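You operate a simulated robot arm through the tools that you are given. There is no shell and no other tool. Be economical: measure what you need, move in short steps, check, and stop when the job is done.

Carry out the task below with a simulated two-armed robot. There is one attempt and no reset: what you move stays moved.

TASK
Take the blue cloth from the middle table and lay it out flat on the top of the small trolley.

The check looks at the end state, three seconds after you hand in, the way a careful person would. Anything else that was tipped, shoved, dropped, spilled or broken makes it a failure. Flat cloth is picked up by pressing the open fingertips on it (5 to 10 N) and closing them slowly along it; thin cloth reads only 2 to 8 mm in the jaws.

THE ROBOT
Two 7-joint arms with two-finger parallel grippers on one trunk, on a base that drives. Base frame: it is fixed to the floor where the robot stands at the start and does not move with it; the origin is under the middle of the robot, x ahead of it, y to its left, z up. Units: mm, rad, N and s.
The left shoulder is at the start at [50, 165, 1080], the right one opposite. With the tool pointing down near the work surface each hand reaches from about 220 to 700 mm from the robot's upright axis, wherever it stands, measured 20 degrees to its own side. Places, roughly: top of the small trolley [2500, 1200, 1000]. Payload 3.91 kg a hand.
The tool frame of a hand sits at the grasp point between the pads (the TCP): z along the fingers, y along the line on which they close. The tips reach 30 mm beyond it. The gripper opens to 110 mm. The fingers are 20 mm wide and 10 mm thick; the gripper's body (48 by 112 mm) begins 55 mm behind the TCP.
Orientation is told as [roll, pitch, yaw] about the base's x, y, z axes, in that order, counted from this pose: with the fingers straight down and closing along the base's y, the tool's x points along the base's -x, its y along +y and its z along -z.

THE INTERFACE
- The arms move only by the tool step_arm. It takes "left_increments", "right_increments" or both (then of equal length, played together; a hand with none holds still); each is a list of rows, each an object (a shift or turn left out is 0, a gripper value left out holds the last) with "angular": the turn, a rotation vector about the tool's x, y, z in units of 180 degrees (1.0 is 180 degrees), a list of three; "delta_pos": the shift along the tool's x, y, z in units of 300 mm (1.0 is 300 mm), a list of three; "claw": the finger opening in mm, from 0 to 110. In form: [{"angular": [wx, wy, wz], "delta_pos": [dx, dy, dz], "claw": claw}, ...]. A call has 1 to 20 rows; each row is the pose to reach, as a shift and turn from the pose commanded when the call began, along the tool's axes at that moment. A call with a number of a shift or a turn outside -1 to 1 is refused whole. A row lasts 0.2 s, in which the tool goes at most 50 mm and 0.15 rad; a call with a longer step from one row to the next is refused whole, and so is a gripper value outside its range. A pose out of reach is approached as far as the arm can. The call stops where the force on the tool passes 40 N (or 10 N more than at its start, if that is more) or the arm is blocked; 0.2 s more then pass. The fingers move at their own pace (about 45 mm/s each) and stop on an object; they squeeze with about 32 N. The grip force told is the motor's: it shows also when the fingers shut on nothing. Time passes only in rows, and 0.2 s behind the last, so rows that repeat a pose let the fingers close. It gives the time, the measured TCP pose, the force on the tool (base axes), the opening and the grip force at its end, in the units of the frame above (readings bear some noise), with the torque about the TCP (base axes, N m) and any sound that the robot's microphone picked up.
- Cameras (640 x 400 px; columns grow to the right, rows downward): "scene" is now at [117.2, 18.4, 1257.8]; the picture's right is [0.19, -0.98, 0.00], its down [-0.48, -0.09, -0.87] and it looks along [0.86, 0.17, -0.49] (base axes); focal length 252 px, centre (320, 200). "left" rides on the left gripper at [72, -17, -103] in its tool frame; the picture's right is [0.23, 0.97, 0.00], its down [-0.76, 0.18, -0.62] and it looks along [-0.61, 0.14, 0.78] (tool axes); focal length 222 px, centre (320, 200). "right" rides on the right gripper at [72, 17, -103] in its tool frame; the picture's right is [-0.23, 0.97, 0.00], its down [-0.76, -0.18, -0.62] and it looks along [-0.61, -0.14, 0.78] (tool axes); focal length 222 px, centre (320, 200). There is no depth. A picture from a camera that has moved, and an enlarged one, comes with that camera's place and axes in the base frame and with its lens.
- grab_frame(camera): a new picture of that camera. It takes no simulated time.
- lift_body(by): slides the trunk up (or, below 0, down) by that many mm; the arms and the scene camera ride with it, the base frame stays. It gives what a move gives, with no picture.
- drive_base(legs): drives the robot by 1 to 6 legs, each [ahead, left, turn to the left] in mm, mm and rad, along the robot's own axes; the way and the turn of a leg run together, so that a leg with both is an arc; at most 1500 mm and 3.142 rad a leg. The arms and the cameras ride along, it lands a little off, and it stops where it bumps. It gives what a move gives.
- pan_tilt(pan, tilt): turns the head with the scene camera to pan (to the left, within 1.396 rad either way) and tilt (down, from -0.506 to 1.204), counted from straight ahead of the robot. It gives what a move gives.
- zoom(camera, box): a new picture of the part [left, top, right, bottom] of that camera's present view, enlarged. It takes no simulated time.
- sign_off(): hands the job in; it is judged then, once.

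Work in short steps. Places have to be worked out from the pictures, the camera data and where the tool is seen: move nearer, look again, correct. Check each grasp and each placing, and mend what went wrong. You have 120 turns and 92 pictures in all, those below and enlarged ones among them. Open the grippers and draw the arms clear of the work before you hand the job in, unless the task says otherwise; then end with one line.

The tools are called after "Call:" as name(argument=value, ...) on one line, values as JSON. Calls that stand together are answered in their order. step_arm: Moves the arms, as the interface text tells. Its arguments: {"type":"object","properties":{"left_increments":{"type":"array"},"right_increments":{"type":"array"}},"required":[]} The other tools are called the same way: lift_body (by) slides the trunk up or down; drive_base (legs) drives the base; pan_tilt (pan, tilt) turns the head that bears the scene camera; grab_frame (camera) takes a picture; zoom (camera, box) takes an enlarged picture of a part of a camera's view; sign_off () hands the job in.

At the start:

```text
time_s: 0.0
left_position: [405.9, 294.8, 984.2]
left_ee_rot: [-0.001, 0.001, 0.0]
left_wrist_force: [0.7, -0.3, 0.1]
left_torque: [-0.01, 0.02, 0.01]
left_width: 110.2
left_grasp_force: 0.1
right_position: [414.3, -43.3, 1019.8]
right_ee_rot: [0.0, 0.0, 0.0]
right_wrist_force: [0.4, 0.1, -0.2]
right_torque: [0.0, -0.01, 0.0]
right_width: 110.0
right_grasp_force: 0.0
trunk travel left (down, up): [-300.0, 203.0]
robot x, y, heading: [0.8, -0.1, 0.001]
head pan, tilt: [0.195, 0.508]
```

scene: 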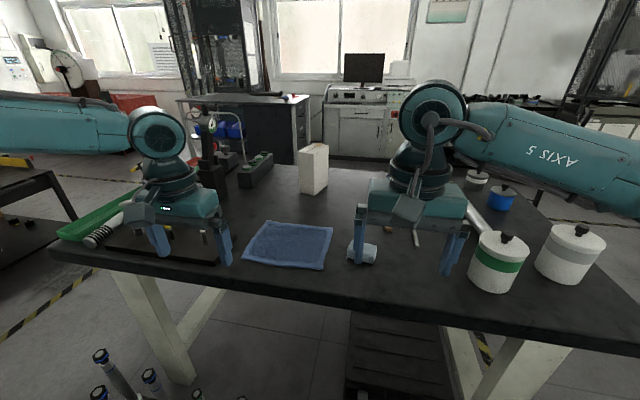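
right: 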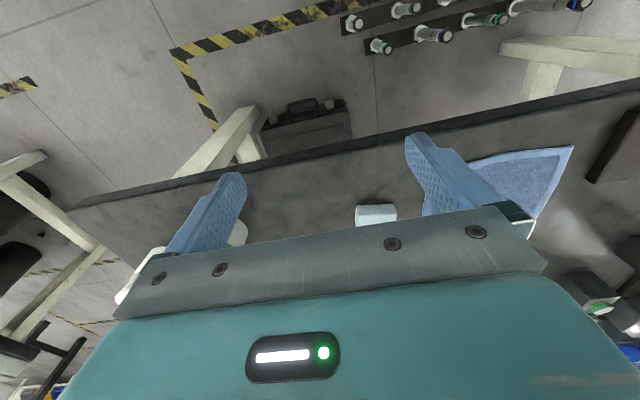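
left: 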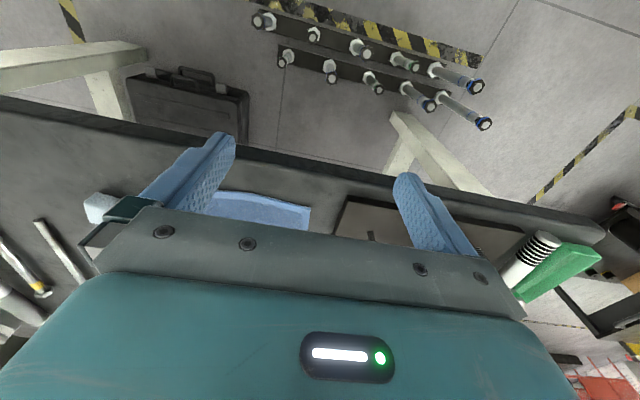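

The cloth lies on the table ahead and slightly left, at roughly x 570-770 and y 60-320, with the table top near z 790. I zoom in on it and look round for the trolley.

Call:
zoom(camera="scene", box=[200, 180, 400, 305])

Call:
pan_tilt(pan=0.5, tilt=0.3)

Call:
grab_frame(camera="scene")

```text
3.20 times, centred on (300, 242) of scene
camera zoom: at [117.2, 18.4, 1257.8], right [0.19, -0.98, 0.0], down [-0.48, -0.09, -0.87], along [0.86, 0.17, -0.49], focal length 808 px, centre (384, 64)
```

zoom: 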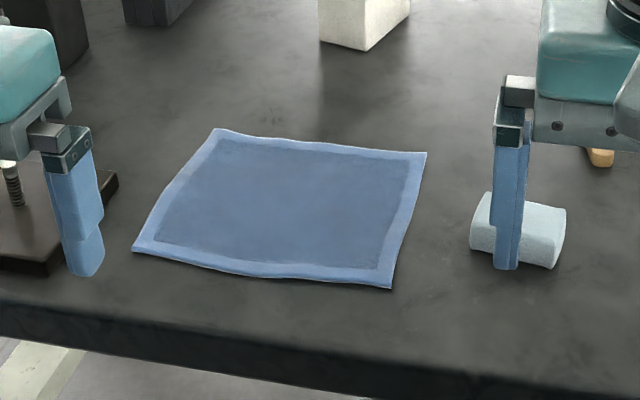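

```text
time_s: 0.8
left_position: [405.0, 294.8, 984.0]
left_ee_rot: [0.0, 0.0, 0.001]
left_wrist_force: [0.3, -0.2, 0.6]
left_torque: [0.01, 0.03, -0.04]
left_width: 110.0
left_grasp_force: 0.0
right_position: [415.0, -44.5, 1018.9]
right_ee_rot: [0.0, 0.0, 0.001]
right_wrist_force: [0.0, -0.4, -0.8]
right_torque: [0.0, 0.0, 0.04]
right_width: 109.8
right_grasp_force: 0.0
trunk travel left (down, up): [-300.0, 203.0]
robot x, y, heading: [-1.6, -1.3, -0.0]
head pan, tilt: [0.499, 0.3]
```

```text
87 pictures are left
camera scene: at [110.1, 45.4, 1276.9], right [0.48, -0.88, 0.0], down [-0.26, -0.14, -0.96], along [0.84, 0.46, -0.3], focal length 252 px, centre (320, 200)
```

scene: 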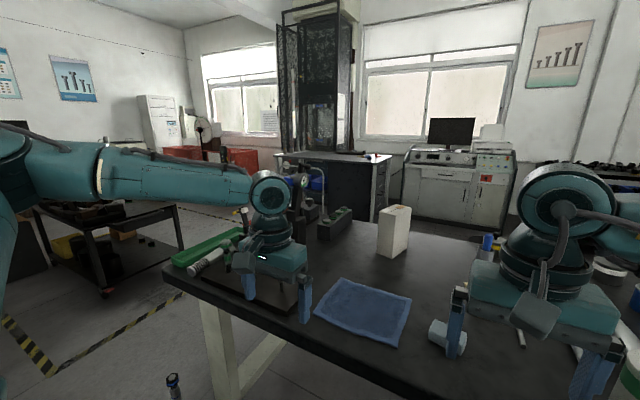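

The cloth is clear. By projection the trolley should appear near column 333, row 155, so I zoom there.

Call:
zoom(camera="scene", box=[230, 120, 430, 245])

Call:
zoom(camera="scene", box=[0, 150, 240, 300])

```text
3.20 times, centred on (330, 182) of scene
camera zoom: at [110.1, 45.4, 1276.9], right [0.48, -0.88, 0.0], down [-0.26, -0.14, -0.96], along [0.84, 0.46, -0.3], focal length 808 px, centre (288, 256)
```

zoom: 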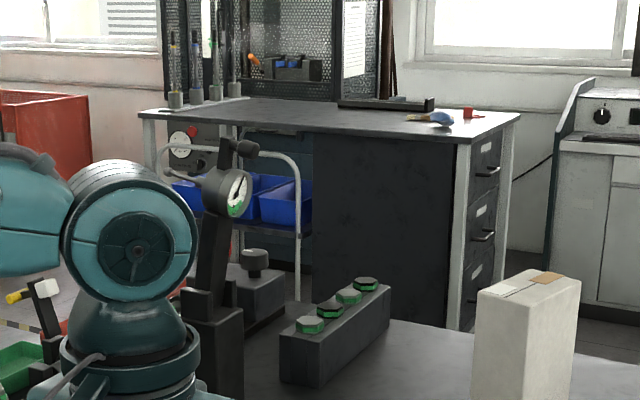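

```text
2.67 times, centred on (120, 225) of scene
camera zoom: at [110.1, 45.4, 1276.9], right [0.48, -0.88, 0.0], down [-0.26, -0.14, -0.96], along [0.84, 0.46, -0.3], focal length 673 px, centre (853, 133)
```

zoom: 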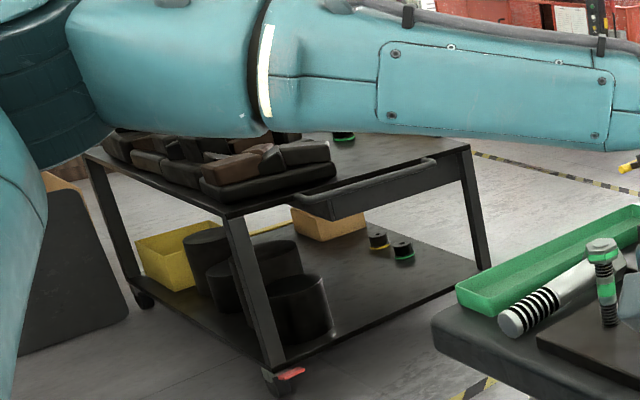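

The trolley seems to be the white tubular one just this side of the dark bench. Before driving I check the floor around the base, since there are objects in front on the left.

Call:
pan_tilt(pan=0.7, tilt=1.1)

Call:
grab_frame(camera="scene")

Call:
pan_tilt(pan=1.39, tilt=0.75)

Call:
grab_frame(camera="scene")

```text
time_s: 1.9
left_position: [404.8, 295.8, 984.8]
left_ee_rot: [0.0, -0.001, 0.0]
left_wrist_force: [0.1, -0.9, -0.3]
left_torque: [0.0, 0.0, 0.0]
left_width: 109.8
left_grasp_force: 0.1
right_position: [414.0, -43.5, 1019.1]
right_ee_rot: [0.001, -0.001, 0.001]
right_wrist_force: [0.3, 0.8, -0.1]
right_torque: [-0.01, -0.01, 0.01]
right_width: 110.1
right_grasp_force: 0.1
trunk travel left (down, up): [-300.0, 203.0]
robot x, y, heading: [3.6, -0.5, -0.006]
head pan, tilt: [0.7, 1.1]
```

```text
84 pictures are left
camera scene: at [76.4, 41.5, 1210.9], right [0.64, -0.77, 0.0], down [-0.68, -0.57, -0.45], along [0.35, 0.29, -0.89], focal length 252 px, centre (320, 200)
```

scene: 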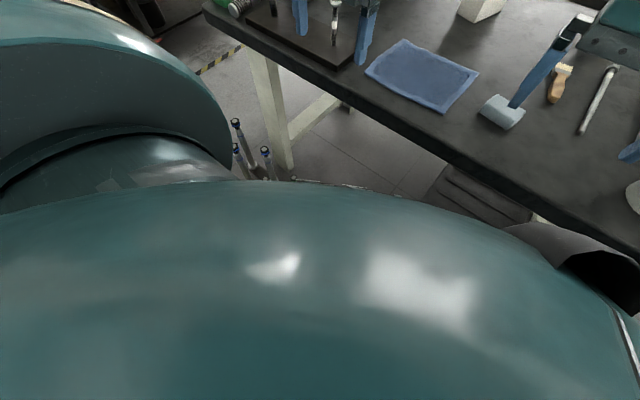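

```text
time_s: 3.0
left_position: [405.1, 294.6, 985.0]
left_ee_rot: [0.0, 0.0, 0.0]
left_wrist_force: [-1.3, -0.5, -0.4]
left_torque: [-0.04, 0.01, -0.01]
left_width: 109.7
left_grasp_force: 0.2
right_position: [414.6, -43.0, 1018.8]
right_ee_rot: [0.001, 0.0, 0.001]
right_wrist_force: [-0.2, -0.8, 0.7]
right_torque: [0.0, -0.04, -0.03]
right_width: 109.7
right_grasp_force: 0.0
trunk travel left (down, up): [-300.0, 203.0]
robot x, y, heading: [-1.7, -1.0, -0.002]
head pan, tilt: [1.389, 0.75]
```

```text
83 pictures are left
camera scene: at [43.1, 82.3, 1236.6], right [0.98, -0.18, 0.0], down [-0.12, -0.67, -0.73], along [0.13, 0.72, -0.68], focal length 252 px, centre (320, 200)
```

scene: 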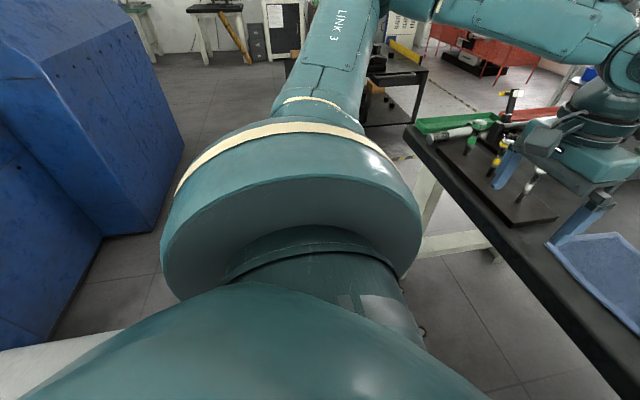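

Bolt racks stand on the floor around x 380-480, y 170-870, so I won't drive forward here. The right hand is slightly short for the near right cloth corner, so I shift the base 120 mm left only and look down at the cloth again.

Call:
drive_base(legs=[[0, 120, 0]])

Call:
pan_tilt(pan=0.1, tilt=0.75)

Call:
grab_frame(camera="scene")

```text
time_s: 4.7
left_position: [405.1, 415.0, 983.9]
left_ee_rot: [0.0, 0.0, 0.0]
left_wrist_force: [0.9, 0.2, 0.0]
left_torque: [-0.02, -0.04, -0.02]
left_width: 110.0
left_grasp_force: 0.0
right_position: [414.6, 75.2, 1019.1]
right_ee_rot: [-0.002, 0.0, 0.0]
right_wrist_force: [0.4, 0.6, 0.7]
right_torque: [0.0, 0.05, 0.02]
right_width: 110.2
right_grasp_force: 0.0
trunk travel left (down, up): [-300.0, 203.0]
robot x, y, heading: [3.2, 115.3, -0.002]
head pan, tilt: [1.389, 0.75]
```

```text
time_s: 6.2
left_position: [404.4, 414.0, 984.1]
left_ee_rot: [0.0, 0.0, -0.001]
left_wrist_force: [0.0, 0.0, 0.5]
left_torque: [0.01, -0.03, -0.02]
left_width: 110.2
left_grasp_force: 0.2
right_position: [414.7, 74.6, 1020.2]
right_ee_rot: [-0.002, 0.001, 0.001]
right_wrist_force: [-0.5, 0.0, 0.4]
right_torque: [-0.04, -0.04, 0.0]
right_width: 109.9
right_grasp_force: 0.1
trunk travel left (down, up): [-300.0, 203.0]
robot x, y, heading: [0.8, 116.9, 0.001]
head pan, tilt: [0.099, 0.75]
```

```text
82 pictures are left
camera scene: at [110.5, 127.8, 1236.6], right [0.1, -0.99, 0.0], down [-0.68, -0.07, -0.73], along [0.73, 0.07, -0.68], focal length 252 px, centre (320, 200)
```

scene: 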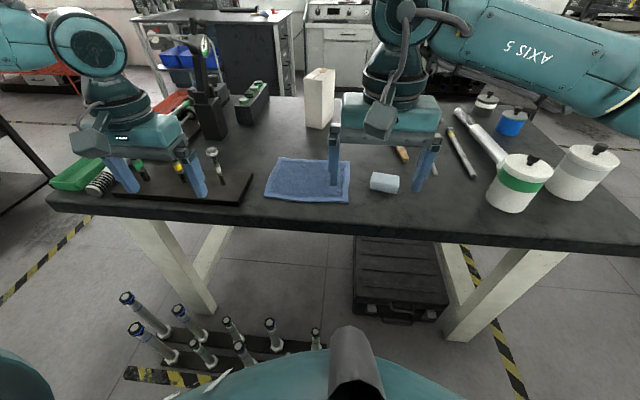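

From two views the table top is at z about 800 and the cloth spans x 571-753, y 103-318. I bring both hands above its near edge (left y 283, right y 138, x 597) with the fingers 50 mm open.

Call:
step_arm(left_increments=[{"delta_pos": [-0.08, -0.11, 0], "claw": 50}, {"delta_pos": [-0.2, -0.22, 0]}, {"delta_pos": [-0.32, -0.33, 0]}, {"delta_pos": [-0.44, -0.437, 0]}, {"delta_pos": [-0.56, -0.437, 0]}, {"delta_pos": [-0.64, -0.437, 0.07]}, {"delta_pos": [-0.64, -0.437, 0.14]}, {"delta_pos": [-0.64, -0.437, 0.213]}, {"delta_pos": [-0.64, -0.437, 0.213]}], right_increments=[{"delta_pos": [-0.08, 0.05, 0], "claw": 50}, {"delta_pos": [-0.2, 0.1, 0]}, {"delta_pos": [-0.32, 0.15, 0]}, {"delta_pos": [-0.44, 0.21, 0]}, {"delta_pos": [-0.56, 0.21, 0]}, {"delta_pos": [-0.607, 0.21, 0.11]}, {"delta_pos": [-0.607, 0.21, 0.22]}, {"delta_pos": [-0.607, 0.21, 0.333]}, {"delta_pos": [-0.607, 0.21, 0.333]}])

Call:
grab_frame(camera="scene")

Call:
grab_frame(camera="left")

Call:
grab_frame(camera="right")

```text
time_s: 8.2
left_position: [537.6, 325.9, 936.4]
left_ee_rot: [-0.001, -0.003, 0.0]
left_wrist_force: [-0.5, 0.4, 0.5]
left_torque: [-0.02, 0.0, -0.02]
left_width: 49.7
left_grasp_force: 0.1
left hand out of reach, approached as far as the arm can: row 4, 5, 6, 7, 8, 9
right_position: [596.4, 138.7, 920.3]
right_ee_rot: [0.001, -0.001, 0.0]
right_wrist_force: [0.8, 0.6, -0.6]
right_torque: [0.0, -0.02, 0.0]
right_width: 50.0
right_grasp_force: 0.0
trunk travel left (down, up): [-300.0, 203.0]
robot x, y, heading: [2.2, 116.1, -0.0]
head pan, tilt: [0.099, 0.75]
```

```text
81 pictures are left
camera scene: at [110.5, 127.7, 1236.6], right [0.1, -0.99, 0.0], down [-0.68, -0.07, -0.73], along [0.73, 0.07, -0.68], focal length 252 px, centre (320, 200)
```

scene: 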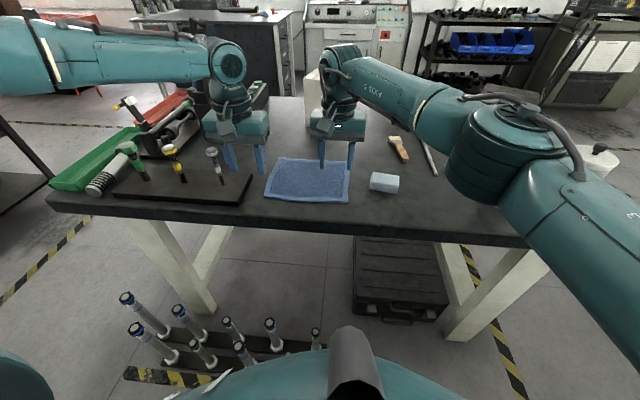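

```text
80 pictures are left
camera left: at [464.6, 309.8, 1038.6], right [-0.23, 0.97, 0.0], down [0.76, 0.18, 0.62], along [0.61, 0.14, -0.78], focal length 222 px, centre (320, 200)
```

left: 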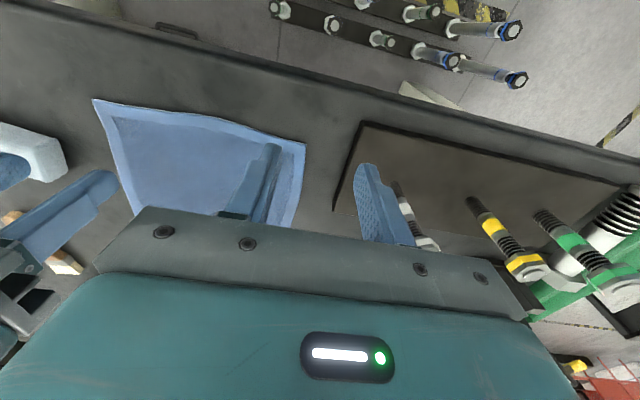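

```text
79 pictures are left
camera right: at [523.8, 155.6, 1023.9], right [0.23, 0.97, 0.0], down [0.76, -0.18, 0.62], along [0.61, -0.14, -0.78], focal length 222 px, centre (320, 200)
```

right: 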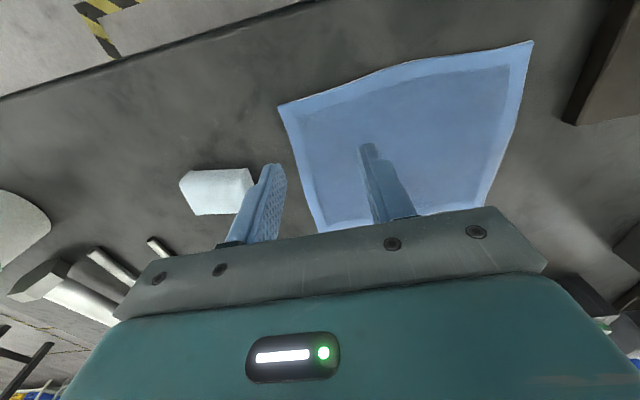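

The right hand is in place, but the left stopped short at y 326, x 538. I repeat the command with zero shift to see whether it still tries for the target or was clipped.

Call:
step_arm(left_increments=[{"delta_pos": [0, 0, 0]}, {"delta_pos": [0, 0, 0]}, {"delta_pos": [0, 0, 0]}])

```text
time_s: 8.9
left_position: [537.2, 325.9, 934.8]
left_ee_rot: [0.001, -0.003, 0.001]
left_wrist_force: [0.7, 0.4, -1.3]
left_torque: [0.03, -0.01, 0.02]
left_width: 49.9
left_grasp_force: 0.2
right_position: [596.5, 138.4, 919.6]
right_ee_rot: [0.001, 0.0, 0.0]
right_wrist_force: [0.3, -0.2, 0.4]
right_torque: [-0.01, 0.02, -0.02]
right_width: 50.1
right_grasp_force: 0.0
trunk travel left (down, up): [-300.0, 203.0]
robot x, y, heading: [0.2, 120.0, 0.002]
head pan, tilt: [0.099, 0.75]
```

The command was clipped to where it stopped. I try going straight forward first, then inward.

Call:
step_arm(left_increments=[{"delta_pos": [-0.1, 0, 0]}, {"delta_pos": [-0.2, 0, 0]}, {"delta_pos": [-0.2, -0.07, 0]}, {"delta_pos": [-0.2, -0.14, 0]}, {"delta_pos": [-0.2, -0.14, 0]}])

```text
time_s: 10.2
left_position: [540.0, 325.3, 947.2]
left_ee_rot: [-0.001, -0.003, 0.002]
left_wrist_force: [0.6, -0.7, 0.2]
left_torque: [-0.03, -0.01, -0.01]
left_width: 50.2
left_grasp_force: 0.2
left hand out of reach, approached as far as the arm can: row 1, 2, 3, 4, 5
right_position: [596.0, 138.5, 919.5]
right_ee_rot: [0.001, -0.001, 0.0]
right_wrist_force: [0.7, -0.3, 0.1]
right_torque: [0.04, 0.02, 0.02]
right_width: 50.1
right_grasp_force: 0.1
trunk travel left (down, up): [-300.0, 203.0]
robot x, y, heading: [-1.7, 119.2, 0.001]
head pan, tilt: [0.099, 0.75]
```

The left arm is limited by its posture, not by distance. I look at the arm before choosing how to free it.

Call:
pan_tilt(pan=0.9, tilt=0.4)

Call:
grab_frame(camera="scene")

```text
time_s: 11.3
left_position: [539.8, 326.6, 947.0]
left_ee_rot: [-0.001, 0.0, 0.0]
left_wrist_force: [0.2, 0.3, -0.8]
left_torque: [-0.03, 0.01, -0.04]
left_width: 50.2
left_grasp_force: 0.2
right_position: [596.4, 137.9, 921.5]
right_ee_rot: [0.0, 0.0, 0.0]
right_wrist_force: [0.0, 0.6, 0.7]
right_torque: [0.03, 0.02, 0.01]
right_width: 50.1
right_grasp_force: 0.0
trunk travel left (down, up): [-300.0, 203.0]
robot x, y, heading: [0.3, 119.8, -0.002]
head pan, tilt: [0.901, 0.4]
```

```text
78 pictures are left
camera scene: at [85.6, 192.0, 1267.7], right [0.78, -0.62, 0.0], down [-0.24, -0.31, -0.92], along [0.57, 0.72, -0.39], focal length 252 px, centre (320, 200)
```

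scene: 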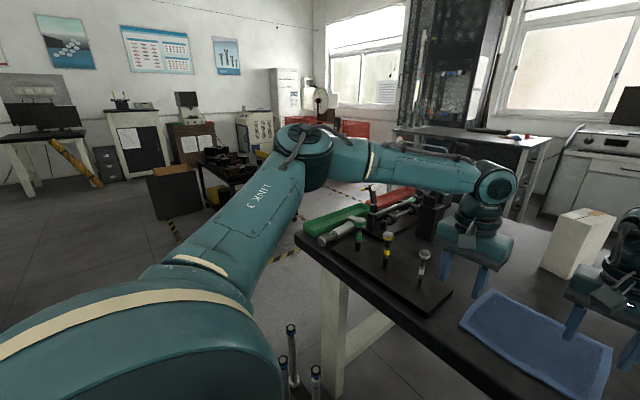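

The left elbow is swung far out, so a wrist joint limit is likely. I test a small yaw of the left hand and then the forward move.

Call:
step_arm(left_increments=[{"angular": [0, 0, 0.045]}, {"angular": [0, 0, 0.09]}, {"angular": [0, 0, 0.135]}, {"angular": [0, 0, 0.135], "delta_pos": [-0.06, 0, 0]}, {"angular": [0, 0, 0.135], "delta_pos": [-0.12, 0, 0]}, {"angular": [0, 0, 0.135], "delta_pos": [-0.12, 0, 0]}])

```text
time_s: 12.7
left_position: [551.4, 342.5, 950.5]
left_ee_rot: [0.0, -0.001, -0.423]
left_wrist_force: [-0.6, 0.1, 0.5]
left_torque: [-0.02, -0.01, -0.02]
left_width: 50.0
left_grasp_force: 0.2
left hand out of reach, approached as far as the arm can: row 4, 5, 6
right_position: [596.1, 138.4, 920.2]
right_ee_rot: [0.0, -0.001, -0.001]
right_wrist_force: [-0.1, -0.1, 0.1]
right_torque: [0.03, -0.03, -0.03]
right_width: 50.0
right_grasp_force: 0.1
trunk travel left (down, up): [-300.0, 203.0]
robot x, y, heading: [0.2, 119.2, 0.003]
head pan, tilt: [0.901, 0.4]
```

Little gain from yaw. I retract the left hand, undo the yaw and raise it, so as to come in by another route.

Call:
step_arm(left_increments=[{"angular": [0, 0, -0.045], "delta_pos": [0.11, -0.05, -0.06]}, {"angular": [0, 0, -0.09], "delta_pos": [0.22, -0.1, -0.12]}, {"angular": [0, 0, -0.135], "delta_pos": [0.33, -0.145, -0.18]}, {"angular": [0, 0, -0.135], "delta_pos": [0.426, -0.191, -0.233]}, {"angular": [0, 0, -0.135], "delta_pos": [0.426, -0.191, -0.233]}])

Call:
step_arm(left_increments=[{"delta_pos": [0, -0.12, 0]}, {"delta_pos": [0, -0.24, 0]}, {"delta_pos": [0, -0.36, 0]}, {"delta_pos": [0, -0.4, 0]}, {"delta_pos": [0, -0.4, 0]}])

```text
time_s: 13.9
left_position: [410.3, 342.6, 1020.1]
left_ee_rot: [-0.001, 0.002, 0.002]
left_wrist_force: [0.1, -0.7, 0.1]
left_torque: [0.01, -0.03, -0.02]
left_width: 50.3
left_grasp_force: 0.2
right_position: [596.2, 138.9, 919.3]
right_ee_rot: [0.002, 0.0, 0.0]
right_wrist_force: [0.4, -0.3, 0.2]
right_torque: [-0.02, -0.02, 0.01]
right_width: 49.9
right_grasp_force: 0.1
trunk travel left (down, up): [-300.0, 203.0]
robot x, y, heading: [0.8, 113.9, 0.004]
head pan, tilt: [0.901, 0.4]
```

```text
time_s: 15.1
left_position: [411.5, 224.0, 1019.9]
left_ee_rot: [0.0, 0.001, 0.001]
left_wrist_force: [-1.0, 0.2, -0.4]
left_torque: [0.0, -0.03, 0.0]
left_width: 50.1
left_grasp_force: 0.1
right_position: [596.7, 139.4, 919.2]
right_ee_rot: [0.0, 0.0, 0.001]
right_wrist_force: [0.2, 0.1, 0.3]
right_torque: [0.02, 0.01, 0.02]
right_width: 50.1
right_grasp_force: 0.1
trunk travel left (down, up): [-300.0, 203.0]
robot x, y, heading: [-2.5, 119.9, 0.0]
head pan, tilt: [0.901, 0.4]
```

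Moving inward works at this retraction. Now I go forward and slightly out to (597, 283), staying high.

Call:
step_arm(left_increments=[{"delta_pos": [-0.1, 0.1, 0]}, {"delta_pos": [-0.2, 0.197, 0]}, {"delta_pos": [-0.32, 0.197, 0]}, {"delta_pos": [-0.44, 0.197, 0]}, {"delta_pos": [-0.54, 0.197, 0]}, {"delta_pos": [-0.62, 0.197, 0]}, {"delta_pos": [-0.62, 0.197, 0]}])

```text
time_s: 16.7
left_position: [538.8, 320.3, 1015.7]
left_ee_rot: [-0.001, -0.002, 0.0]
left_wrist_force: [0.0, 1.1, -0.6]
left_torque: [0.05, -0.01, -0.02]
left_width: 50.1
left_grasp_force: 0.0
left hand out of reach, approached as far as the arm can: row 3, 4, 5, 6, 7
right_position: [597.1, 139.4, 918.5]
right_ee_rot: [0.0, 0.0, 0.001]
right_wrist_force: [0.5, 0.2, -0.2]
right_torque: [0.0, 0.0, -0.03]
right_width: 50.2
right_grasp_force: 0.1
trunk travel left (down, up): [-300.0, 203.0]
robot x, y, heading: [1.4, 117.6, -0.001]
head pan, tilt: [0.901, 0.4]
```

The stop seems to come from the two hands keeping about 190 mm apart. I turn both hands 90° with their cameras outward, so they close along x and are narrow in y, as narrow pinches near the corners.

Call:
step_arm(left_increments=[{"angular": [0, 0, 0.045]}, {"angular": [0, 0, 0.09]}, {"angular": [0, 0, 0.135]}, {"angular": [0, 0, 0.18]}, {"angular": [0, 0, 0.225]}, {"angular": [0, 0, 0.27]}, {"angular": [0, 0, 0.315]}, {"angular": [0, 0, 0.36]}, {"angular": [0, 0, 0.405]}, {"angular": [0, 0, 0.45]}, {"angular": [0, 0, 0.5]}, {"angular": [0, 0, 0.5]}], right_increments=[{"angular": [0, 0, -0.045]}, {"angular": [0, 0, -0.09]}, {"angular": [0, 0, -0.135]}, {"angular": [0, 0, -0.18]}, {"angular": [0, 0, -0.225]}, {"angular": [0, 0, -0.27]}, {"angular": [0, 0, -0.315]}, {"angular": [0, 0, -0.36]}, {"angular": [0, 0, -0.405]}, {"angular": [0, 0, -0.45]}, {"angular": [0, 0, -0.5]}, {"angular": [0, 0, -0.5]}])

```text
refused: row 11 steps farther than a row can; nothing moved
```

Row 11 stepped slightly too far, so I even out the turn over the rows.

Call:
step_arm(left_increments=[{"angular": [0, 0, 0.045]}, {"angular": [0, 0, 0.09]}, {"angular": [0, 0, 0.135]}, {"angular": [0, 0, 0.18]}, {"angular": [0, 0, 0.225]}, {"angular": [0, 0, 0.27]}, {"angular": [0, 0, 0.315]}, {"angular": [0, 0, 0.36]}, {"angular": [0, 0, 0.405]}, {"angular": [0, 0, 0.45]}, {"angular": [0, 0, 0.49]}, {"angular": [0, 0, 0.5]}], right_increments=[{"angular": [0, 0, -0.045]}, {"angular": [0, 0, -0.09]}, {"angular": [0, 0, -0.135]}, {"angular": [0, 0, -0.18]}, {"angular": [0, 0, -0.225]}, {"angular": [0, 0, -0.27]}, {"angular": [0, 0, -0.315]}, {"angular": [0, 0, -0.36]}, {"angular": [0, 0, -0.405]}, {"angular": [0, 0, -0.45]}, {"angular": [0, 0, -0.49]}, {"angular": [0, 0, -0.5]}])

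```text
time_s: 19.3
left_position: [532.7, 317.0, 1020.7]
left_ee_rot: [0.01, 0.0, -1.574]
left_wrist_force: [-1.9, 0.4, 1.4]
left_torque: [0.07, -0.09, -0.04]
left_width: 49.9
left_grasp_force: 0.1
right_position: [373.5, 72.9, 1054.6]
right_ee_rot: [0.008, -0.053, 1.355]
right_wrist_force: [-5.2, -0.3, -0.4]
right_torque: [0.03, -0.44, 0.02]
right_width: 50.3
right_grasp_force: 0.0
right hand out of reach, approached as far as the arm can: row 5, 6, 7, 8, 9, 10, 11, 12
trunk travel left (down, up): [-300.0, 203.0]
robot x, y, heading: [2.8, 119.2, 0.002]
head pan, tilt: [0.901, 0.4]
```

The right hand could not hold that yaw so far inward and withdrew. With it out of the way, I test whether the left hand now reaches (597, 308).

Call:
step_arm(left_increments=[{"delta_pos": [-0.01, 0.07, 0]}, {"delta_pos": [-0.02, 0.14, 0]}, {"delta_pos": [-0.03, 0.213, 0]}, {"delta_pos": [-0.03, 0.213, 0.12]}, {"delta_pos": [-0.03, 0.213, 0.24]}, {"delta_pos": [-0.03, 0.213, 0.333]}, {"delta_pos": [-0.03, 0.213, 0.333]}])

```text
time_s: 20.9
left_position: [547.9, 343.8, 931.1]
left_ee_rot: [0.003, 0.001, -1.571]
left_wrist_force: [0.4, 1.1, -1.2]
left_torque: [-0.02, 0.0, 0.01]
left_width: 50.1
left_grasp_force: 0.0
left hand out of reach, approached as far as the arm can: row 1, 2, 3, 4, 5, 6, 7
right_position: [376.1, 75.2, 1052.2]
right_ee_rot: [0.01, -0.048, 1.363]
right_wrist_force: [0.8, 0.2, 0.2]
right_torque: [-0.01, 0.01, 0.03]
right_width: 50.2
right_grasp_force: 0.1
trunk travel left (down, up): [-300.0, 203.0]
robot x, y, heading: [1.8, 120.8, 0.004]
head pan, tilt: [0.901, 0.4]
```

That theory was wrong: the left arm simply runs out at about 590 mm radius in this posture. Neither wrist camera saw the base at floor x≥280 and the racks start near x 360, so I drive 60 mm ahead and 60 mm left, which centres me on the cloth.

Call:
drive_base(legs=[[0, 60, 0], [60, 0, 0]])

Call:
step_arm(left_increments=[{"delta_pos": [-0.05, 0, 0]}, {"delta_pos": [-0.15, 0, 0]}, {"delta_pos": [-0.25, 0, 0]}, {"delta_pos": [-0.3, 0, 0]}, {"delta_pos": [-0.3, 0, 0]}])

```text
time_s: 22.6
left_position: [608.8, 404.5, 930.6]
left_ee_rot: [0.0, 0.0, -1.57]
left_wrist_force: [0.2, 0.0, -0.6]
left_torque: [0.03, -0.02, 0.01]
left_width: 50.2
left_grasp_force: 0.1
right_position: [436.6, 134.8, 1051.8]
right_ee_rot: [0.01, -0.049, 1.363]
right_wrist_force: [0.3, -0.4, 0.1]
right_torque: [-0.02, 0.04, -0.01]
right_width: 50.1
right_grasp_force: 0.1
trunk travel left (down, up): [-300.0, 203.0]
robot x, y, heading: [57.5, 183.1, 0.001]
head pan, tilt: [0.901, 0.4]
```

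```text
time_s: 23.9
left_position: [570.9, 354.6, 939.6]
left_ee_rot: [0.002, -0.002, -1.571]
left_wrist_force: [-1.1, -0.2, -0.1]
left_torque: [0.01, 0.01, 0.02]
left_width: 50.1
left_grasp_force: 0.2
left hand out of reach, approached as far as the arm can: row 1, 2, 3, 4, 5
right_position: [436.5, 135.6, 1052.0]
right_ee_rot: [0.009, -0.047, 1.363]
right_wrist_force: [0.4, 0.0, 0.4]
right_torque: [0.0, 0.01, -0.02]
right_width: 50.2
right_grasp_force: 0.0
trunk travel left (down, up): [-300.0, 203.0]
robot x, y, heading: [57.6, 180.8, -0.001]
head pan, tilt: [0.901, 0.4]
```

The left arm's limit is a line on its inner side, while the right arm reaches across well. So I move the base 105 mm right, putting the left target at about (540, 230) relative to the robot and the right one at about (540, 40), and turn the right hand back towards yaw 0.

Call:
drive_base(legs=[[0, -105, 0]])

Call:
step_arm(right_increments=[{"angular": [0, 0, 0.045]}, {"angular": [0, 0, 0.09]}, {"angular": [0, 0, 0.135]}, {"angular": [0, 0, 0.18]}, {"angular": [0, 0, 0.225]}, {"angular": [0, 0, 0.27]}, {"angular": [0, 0, 0.315]}, {"angular": [0, 0, 0.36]}, {"angular": [0, 0, 0.4]}, {"angular": [0, 0, 0.434]}, {"angular": [0, 0, 0.434]}])

```text
time_s: 25.2
left_position: [569.5, 281.0, 938.3]
left_ee_rot: [0.002, -0.001, -1.569]
left_wrist_force: [0.2, 0.3, 0.1]
left_torque: [-0.02, 0.02, -0.01]
left_width: 50.1
left_grasp_force: 0.0
right_position: [433.7, 61.6, 1052.4]
right_ee_rot: [0.01, -0.046, 1.366]
right_wrist_force: [-0.4, 0.3, -0.2]
right_torque: [0.0, -0.04, -0.02]
right_width: 50.1
right_grasp_force: 0.0
trunk travel left (down, up): [-300.0, 203.0]
robot x, y, heading: [56.4, 100.0, 0.005]
head pan, tilt: [0.901, 0.4]
stopped in leg 1: the robot was blocked; the commanded pose is now the measured one
```

```text
time_s: 27.6
left_position: [569.0, 281.6, 939.0]
left_ee_rot: [0.003, 0.0, -1.567]
left_wrist_force: [-0.8, -0.5, 0.5]
left_torque: [0.02, -0.02, 0.03]
left_width: 50.2
left_grasp_force: 0.0
right_position: [433.9, 61.5, 1051.7]
right_ee_rot: [0.049, -0.003, 0.0]
right_wrist_force: [0.0, 0.5, -0.5]
right_torque: [0.0, -0.02, -0.01]
right_width: 50.2
right_grasp_force: 0.0
trunk travel left (down, up): [-300.0, 203.0]
robot x, y, heading: [57.0, 99.8, 0.001]
head pan, tilt: [0.901, 0.4]
```

The drive was blocked after 80 mm, so I look down and to the right at once to see what it touched.

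Call:
pan_tilt(pan=-0.5, tilt=0.7)

Call:
grab_frame(camera="scene")

Call:
pan_tilt(pan=-1.3, tilt=0.7)

Call:
grab_frame(camera="scene")

Call:
grab_frame(camera="right")

```text
time_s: 29.1
left_position: [570.1, 281.3, 938.4]
left_ee_rot: [0.001, -0.001, -1.568]
left_wrist_force: [-0.5, -0.1, 0.4]
left_torque: [0.01, 0.0, 0.03]
left_width: 50.0
left_grasp_force: 0.0
right_position: [433.7, 61.5, 1050.9]
right_ee_rot: [0.048, -0.002, 0.002]
right_wrist_force: [-1.0, 0.2, 0.2]
right_torque: [0.0, 0.01, -0.04]
right_width: 49.9
right_grasp_force: 0.1
trunk travel left (down, up): [-300.0, 203.0]
robot x, y, heading: [56.2, 101.6, 0.0]
head pan, tilt: [-0.499, 0.7]
```

```text
77 pictures are left
camera scene: at [160.4, 63.4, 1240.9], right [-0.48, -0.88, 0.0], down [-0.57, 0.31, -0.77], along [0.67, -0.36, -0.64], focal length 252 px, centre (320, 200)
```

scene: 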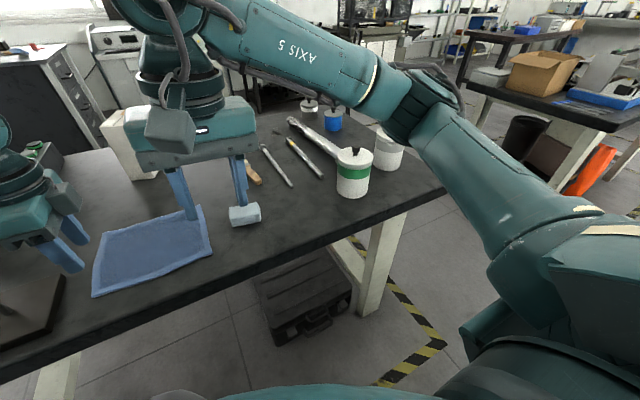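

```text
time_s: 30.3
left_position: [569.5, 280.8, 940.1]
left_ee_rot: [0.0, -0.001, -1.57]
left_wrist_force: [0.0, -0.4, 0.1]
left_torque: [0.02, -0.02, -0.02]
left_width: 50.1
left_grasp_force: 0.1
right_position: [432.6, 61.6, 1051.8]
right_ee_rot: [0.048, -0.001, 0.002]
right_wrist_force: [0.0, 0.4, 0.3]
right_torque: [-0.01, 0.03, -0.01]
right_width: 50.1
right_grasp_force: 0.0
trunk travel left (down, up): [-300.0, 203.0]
robot x, y, heading: [59.4, 103.0, 0.001]
head pan, tilt: [-1.3, 0.7]
```

```text
76 pictures are left
camera scene: at [108.7, 22.0, 1240.8], right [-0.96, -0.27, 0.0], down [-0.17, 0.62, -0.76], along [0.21, -0.74, -0.64], focal length 252 px, centre (320, 200)
```

scene: 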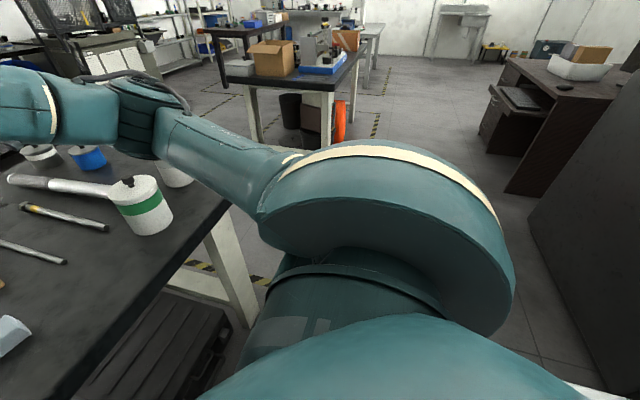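

```text
75 pictures are left
camera right: at [361.8, 73.0, 1157.4], right [0.23, 0.97, 0.05], down [0.76, -0.21, 0.61], along [0.61, -0.1, -0.79], focal length 222 px, centre (320, 200)
```

right: 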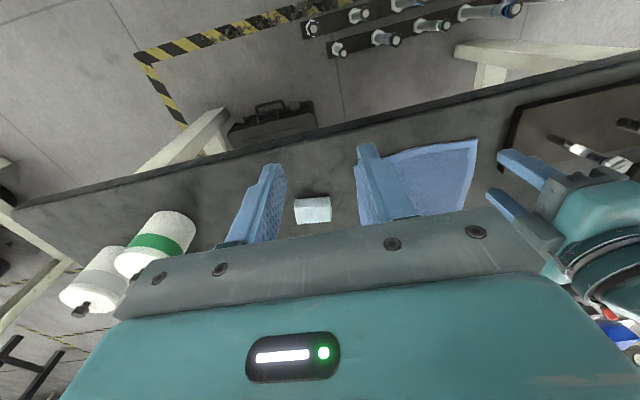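

Nothing looks disturbed: the jars, racks and tools all match their earlier places, though I can't see what blocked the base, so I won't push that way again. The left target is now borderline reachable, so I try going out and then forward to (597, 308).

Call:
step_arm(left_increments=[{"delta_pos": [0.09, 0.0, 0]}, {"delta_pos": [0.09, 0.09, 0]}, {"delta_pos": [0.09, 0.09, 0.1]}, {"delta_pos": [0.09, 0.09, 0.2]}, {"delta_pos": [0.09, 0.09, 0.2]}])

```text
time_s: 31.5
left_position: [583.0, 319.2, 884.7]
left_ee_rot: [0.002, -0.002, -1.569]
left_wrist_force: [-0.3, -0.1, 0.5]
left_torque: [-0.01, 0.0, 0.0]
left_width: 50.1
left_grasp_force: 0.0
left hand out of reach, approached as far as the arm can: row 3, 4, 5
right_position: [435.2, 61.6, 1052.4]
right_ee_rot: [0.05, -0.002, 0.001]
right_wrist_force: [-0.9, 0.5, 0.6]
right_torque: [-0.01, 0.0, 0.01]
right_width: 49.7
right_grasp_force: 0.0
trunk travel left (down, up): [-300.0, 203.0]
robot x, y, heading: [60.1, 100.8, 0.002]
head pan, tilt: [-1.3, 0.7]
```

It reached (597, 308) at z 938 but loses reach when lowering. The right arm had a better posture after starting from inside, so I move the right hand aside and bring the left inside to the mirrored position, to see if it then extends as well.

Call:
step_arm(right_increments=[{"delta_pos": [0.1, -0.1, 0]}, {"delta_pos": [0.2, -0.2, 0]}, {"delta_pos": [0.2, -0.33, 0]}, {"delta_pos": [0.2, -0.46, 0]}, {"delta_pos": [0.2, -0.55, 0]}, {"delta_pos": [0.2, -0.55, 0]}], left_increments=[{"delta_pos": [0, 0, -0.13]}, {"delta_pos": [0, 0, -0.26]}, {"delta_pos": [0, 0, -0.39]}, {"delta_pos": [0, -0.13, -0.45]}, {"delta_pos": [0, -0.26, -0.45]}, {"delta_pos": [0, -0.37, -0.45]}])

Call:
step_arm(left_increments=[{"angular": [0, 0, -0.045], "delta_pos": [-0.1, 0, 0]}, {"angular": [0, 0, -0.09], "delta_pos": [-0.2, 0, 0]}, {"angular": [0, 0, -0.135], "delta_pos": [-0.3, 0, 0]}, {"angular": [0, 0, -0.18], "delta_pos": [-0.4, 0, 0]}, {"angular": [0, 0, -0.225], "delta_pos": [-0.5, 0, 0]}, {"angular": [0, 0, -0.27], "delta_pos": [-0.58, 0, 0]}, {"angular": [0, 0, -0.315], "delta_pos": [-0.58, 0, 0]}, {"angular": [0, 0, -0.36], "delta_pos": [-0.58, 0, 0]}, {"angular": [0, 0, -0.405], "delta_pos": [-0.58, 0, 0]}, {"angular": [0, 0, -0.45], "delta_pos": [-0.58, 0, 0]}, {"angular": [0, 0, -0.49], "delta_pos": [-0.58, 0, 0]}, {"angular": [0, 0, -0.5], "delta_pos": [-0.58, 0, 0]}])

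```text
time_s: 32.9
left_position: [471.4, 319.1, 1019.9]
left_ee_rot: [0.0, -0.002, -1.567]
left_wrist_force: [-0.4, 0.5, 0.1]
left_torque: [-0.02, 0.02, -0.01]
left_width: 49.8
left_grasp_force: 0.0
right_position: [373.4, -104.3, 1044.3]
right_ee_rot: [0.049, -0.002, 0.0]
right_wrist_force: [0.1, -0.3, -0.6]
right_torque: [-0.01, 0.01, -0.02]
right_width: 50.0
right_grasp_force: 0.1
trunk travel left (down, up): [-300.0, 203.0]
robot x, y, heading: [59.0, 102.8, -0.001]
head pan, tilt: [-1.3, 0.7]
```

```text
time_s: 35.5
left_position: [452.7, 210.0, 1070.3]
left_ee_rot: [-0.006, -0.004, -0.156]
left_wrist_force: [0.0, 0.5, -0.6]
left_torque: [-0.01, -0.02, 0.01]
left_width: 50.1
left_grasp_force: 0.1
left hand out of reach, approached as far as the arm can: row 4, 5, 6, 7, 8, 9, 10, 11, 12
right_position: [373.9, -103.9, 1043.1]
right_ee_rot: [0.048, -0.001, 0.001]
right_wrist_force: [0.1, 0.1, 0.0]
right_torque: [-0.01, 0.0, 0.0]
right_width: 50.0
right_grasp_force: 0.0
trunk travel left (down, up): [-300.0, 203.0]
robot x, y, heading: [58.2, 101.9, -0.003]
head pan, tilt: [-1.3, 0.7]
```

The left elbow stays swung outward and never comes in. I straighten the arm forward and outward at z 1000, above the bolt tops at about 904, so the elbow aligns, and then sweep inward.

Call:
step_arm(left_increments=[{"delta_pos": [0.025, 0.157, 0]}, {"delta_pos": [0.049, 0.313, 0]}, {"delta_pos": [0.074, 0.47, 0]}, {"delta_pos": [0.098, 0.626, 0]}, {"delta_pos": [-0.05, 0.649, 0.05]}, {"delta_pos": [-0.198, 0.673, 0.1]}, {"delta_pos": [-0.346, 0.696, 0.15]}, {"delta_pos": [-0.494, 0.719, 0.2]}, {"delta_pos": [-0.643, 0.742, 0.233]}, {"delta_pos": [-0.643, 0.742, 0.233]}])

```text
time_s: 37.7
left_position: [646.8, 408.6, 1000.2]
left_ee_rot: [-0.001, -0.003, -0.158]
left_wrist_force: [-0.4, -0.5, -0.1]
left_torque: [-0.02, -0.01, 0.01]
left_width: 49.7
left_grasp_force: 0.0
left hand out of reach, approached as far as the arm can: row 9, 10
right_position: [374.0, -104.6, 1044.2]
right_ee_rot: [0.05, -0.002, 0.002]
right_wrist_force: [0.7, 0.6, 0.0]
right_torque: [0.04, 0.01, -0.02]
right_width: 50.0
right_grasp_force: 0.0
trunk travel left (down, up): [-300.0, 203.0]
robot x, y, heading: [62.4, 99.6, -0.005]
head pan, tilt: [-1.3, 0.7]
```

It got to (647, 409). Now I sweep straight inward.

Call:
step_arm(left_increments=[{"delta_pos": [-0.013, -0.082, 0]}, {"delta_pos": [-0.026, -0.165, 0]}, {"delta_pos": [-0.039, -0.247, 0]}, {"delta_pos": [-0.052, -0.329, 0]}, {"delta_pos": [-0.052, -0.329, 0]}])

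Call:
pan_tilt(pan=0.7, tilt=0.4)

Call:
grab_frame(camera="scene")

```text
time_s: 38.9
left_position: [612.9, 329.2, 1000.0]
left_ee_rot: [-0.003, -0.004, -0.156]
left_wrist_force: [-0.7, 0.0, -0.5]
left_torque: [0.01, 0.0, -0.02]
left_width: 50.1
left_grasp_force: 0.0
left hand out of reach, approached as far as the arm can: row 1, 2, 3, 4, 5
right_position: [374.0, -105.1, 1044.5]
right_ee_rot: [0.05, -0.003, 0.002]
right_wrist_force: [-0.7, 0.0, 0.9]
right_torque: [-0.01, 0.03, 0.02]
right_width: 49.9
right_grasp_force: 0.0
trunk travel left (down, up): [-300.0, 203.0]
robot x, y, heading: [57.8, 97.8, 0.001]
head pan, tilt: [-1.3, 0.7]
```

```text
time_s: 40.8
left_position: [613.7, 329.0, 1000.4]
left_ee_rot: [-0.004, -0.006, -0.158]
left_wrist_force: [0.5, 0.2, -0.3]
left_torque: [-0.02, 0.01, 0.01]
left_width: 50.1
left_grasp_force: 0.1
right_position: [374.0, -103.7, 1043.9]
right_ee_rot: [0.047, -0.003, 0.001]
right_wrist_force: [-0.3, -0.5, -0.4]
right_torque: [0.0, 0.01, 0.02]
right_width: 50.2
right_grasp_force: 0.0
trunk travel left (down, up): [-300.0, 203.0]
robot x, y, heading: [60.4, 101.9, 0.001]
head pan, tilt: [0.7, 0.4]
```

```text
74 pictures are left
camera scene: at [156.4, 163.6, 1267.7], right [0.65, -0.76, 0.0], down [-0.3, -0.25, -0.92], along [0.7, 0.59, -0.39], focal length 252 px, centre (320, 200)
```

scene: 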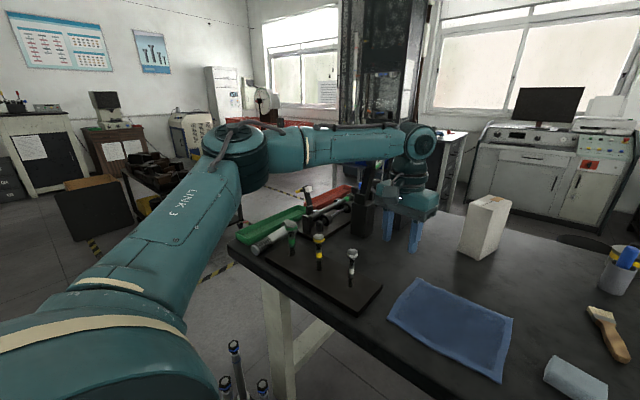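

The elbow posture persists, so I will work at its limit with the trunk lowered; a little more forward drive would help. I turn the left hand to yaw -90, where its camera looks sideways, to see the gap between my base and the racks.

Call:
step_arm(left_increments=[{"angular": [0, 0, 0.045], "delta_pos": [0.05, -0.04, 0]}, {"angular": [0, 0, 0.09], "delta_pos": [0.095, -0.082, 0]}, {"angular": [0, 0, 0.135], "delta_pos": [0.095, -0.082, 0]}, {"angular": [0, 0, 0.18], "delta_pos": [0.095, -0.082, 0]}, {"angular": [0, 0, 0.225], "delta_pos": [0.095, -0.082, 0]}, {"angular": [0, 0, 0.27], "delta_pos": [0.095, -0.082, 0]}, {"angular": [0, 0, 0.315], "delta_pos": [0.095, -0.082, 0]}, {"angular": [0, 0, 0.36], "delta_pos": [0.095, -0.082, 0]}, {"angular": [0, 0, 0.405], "delta_pos": [0.095, -0.082, 0]}, {"angular": [0, 0, 0.45], "delta_pos": [0.095, -0.082, 0]}, {"angular": [0, 0, 0.45], "delta_pos": [0.095, -0.082, 0]}])

Call:
grab_frame(camera="left")

```text
time_s: 43.2
left_position: [582.2, 309.7, 998.9]
left_ee_rot: [0.005, -0.003, -1.575]
left_wrist_force: [-0.2, -0.4, -0.4]
left_torque: [0.03, 0.03, 0.04]
left_width: 50.1
left_grasp_force: 0.0
right_position: [374.7, -103.7, 1045.1]
right_ee_rot: [0.048, -0.003, 0.001]
right_wrist_force: [0.3, -0.3, -0.8]
right_torque: [-0.03, -0.01, 0.02]
right_width: 50.3
right_grasp_force: 0.0
trunk travel left (down, up): [-300.0, 203.0]
robot x, y, heading: [57.9, 105.3, 0.004]
head pan, tilt: [0.7, 0.4]
```

```text
73 pictures are left
camera left: at [564.7, 383.2, 1102.9], right [0.97, 0.22, 0.0], down [0.17, -0.76, 0.63], along [0.14, -0.61, -0.78], focal length 222 px, centre (320, 200)
```

left: 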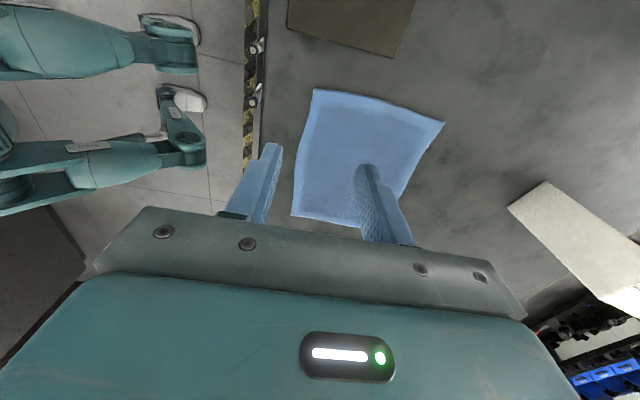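

Now I see the base: its wheels' front is at about x 110-130, while the hazard strip and rack begin at about x 316. So there is room to drive 80 mm ahead.

Call:
drive_base(legs=[[80, 0, 0]])

Call:
grab_frame(camera="left")

```text
time_s: 44.1
left_position: [585.1, 308.3, 999.9]
left_ee_rot: [0.003, -0.005, -1.576]
left_wrist_force: [-0.3, 0.1, 0.3]
left_torque: [-0.02, 0.0, -0.02]
left_width: 50.0
left_grasp_force: 0.1
right_position: [375.3, -105.2, 1044.7]
right_ee_rot: [0.049, -0.002, -0.001]
right_wrist_force: [-0.8, 0.4, -0.7]
right_torque: [0.0, -0.04, 0.01]
right_width: 49.9
right_grasp_force: 0.2
trunk travel left (down, up): [-300.0, 203.0]
robot x, y, heading: [60.2, 102.1, -0.001]
head pan, tilt: [0.7, 0.4]
stopped in leg 1: the robot was blocked; the commanded pose is now the measured one
```

```text
72 pictures are left
camera left: at [567.2, 381.6, 1103.2], right [0.97, 0.22, 0.0], down [0.17, -0.76, 0.63], along [0.14, -0.61, -0.78], focal length 222 px, centre (320, 200)
```

left: 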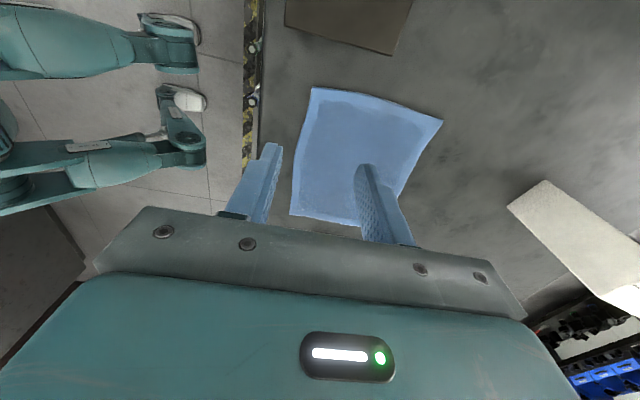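

The base is blocked forward as well, and again nothing moved. So I turn the robot 0.1 rad to the right on the spot, which brings the left corner well inside the left arm's region while the right arm still reaches across.

Call:
drive_base(legs=[[0, 0, -0.1]])

```text
time_s: 44.8
left_position: [588.0, 300.9, 999.5]
left_ee_rot: [0.002, -0.007, -1.591]
left_wrist_force: [-0.3, 0.3, -0.3]
left_torque: [-0.02, 0.0, 0.01]
left_width: 50.1
left_grasp_force: 0.1
right_position: [372.1, -108.9, 1044.1]
right_ee_rot: [0.049, -0.002, -0.018]
right_wrist_force: [-0.5, 0.4, -0.7]
right_torque: [0.01, -0.02, -0.01]
right_width: 50.1
right_grasp_force: 0.1
trunk travel left (down, up): [-300.0, 203.0]
robot x, y, heading: [58.5, 107.5, -0.016]
head pan, tilt: [0.7, 0.4]
stopped in leg 1: the robot was blocked; the commanded pose is now the measured one
```

Forward, right and clockwise are all blocked, which suggests the right elbow is against something on my right. I look there carefully.

Call:
pan_tilt(pan=-0.9, tilt=0.5)

Call:
grab_frame(camera="scene")

Call:
grab_frame(camera="right")

```text
time_s: 46.5
left_position: [587.4, 300.2, 999.3]
left_ee_rot: [0.002, -0.004, -1.589]
left_wrist_force: [1.5, -0.8, 1.0]
left_torque: [0.01, -0.01, -0.03]
left_width: 50.1
left_grasp_force: 0.1
right_position: [372.4, -109.6, 1043.9]
right_ee_rot: [0.048, -0.002, -0.016]
right_wrist_force: [0.0, -0.5, 1.2]
right_torque: [0.01, 0.0, -0.02]
right_width: 50.2
right_grasp_force: 0.1
trunk travel left (down, up): [-300.0, 203.0]
robot x, y, heading: [62.5, 101.4, -0.022]
head pan, tilt: [-0.901, 0.499]
```

```text
71 pictures are left
camera scene: at [143.6, 31.4, 1258.6], right [-0.79, -0.61, 0.0], down [-0.29, 0.38, -0.88], along [0.53, -0.7, -0.48], focal length 252 px, centre (320, 200)
```

scene: 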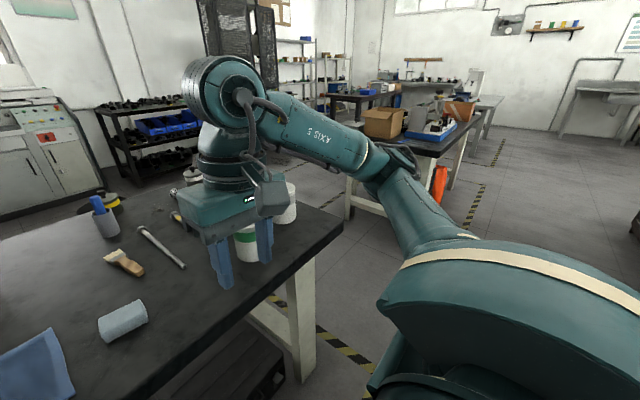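

```text
70 pictures are left
camera right: at [300.6, -96.2, 1149.4], right [0.24, 0.97, 0.05], down [0.76, -0.22, 0.61], along [0.61, -0.11, -0.79], focal length 222 px, centre (320, 200)
```

right: 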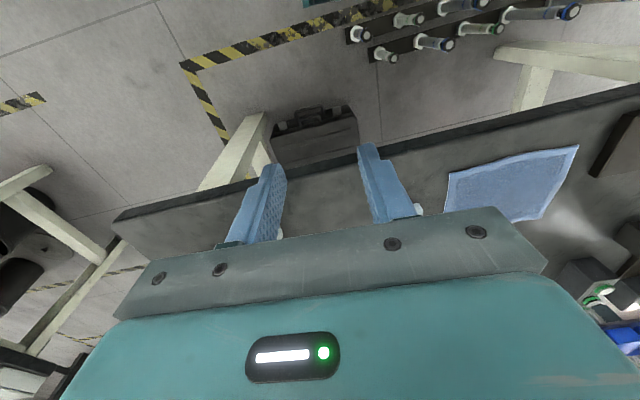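

The right arm is clear, so it must be the base standing against the rack zone in front, and all bolts are still upright. I back off 30 mm and then turn.

Call:
drive_base(legs=[[-30, 0, 0], [0, 0, -0.09]])

```text
time_s: 47.8
left_position: [575.0, 252.1, 999.0]
left_ee_rot: [0.001, -0.005, -1.682]
left_wrist_force: [-0.3, -0.4, 0.2]
left_torque: [0.02, 0.01, 0.01]
left_width: 50.1
left_grasp_force: 0.1
right_position: [322.9, -136.9, 1044.2]
right_ee_rot: [0.048, -0.003, -0.11]
right_wrist_force: [0.3, -0.4, 0.7]
right_torque: [0.0, -0.03, -0.03]
right_width: 50.1
right_grasp_force: 0.1
trunk travel left (down, up): [-300.0, 203.0]
robot x, y, heading: [28.8, 100.7, -0.109]
head pan, tilt: [-0.901, 0.499]
```

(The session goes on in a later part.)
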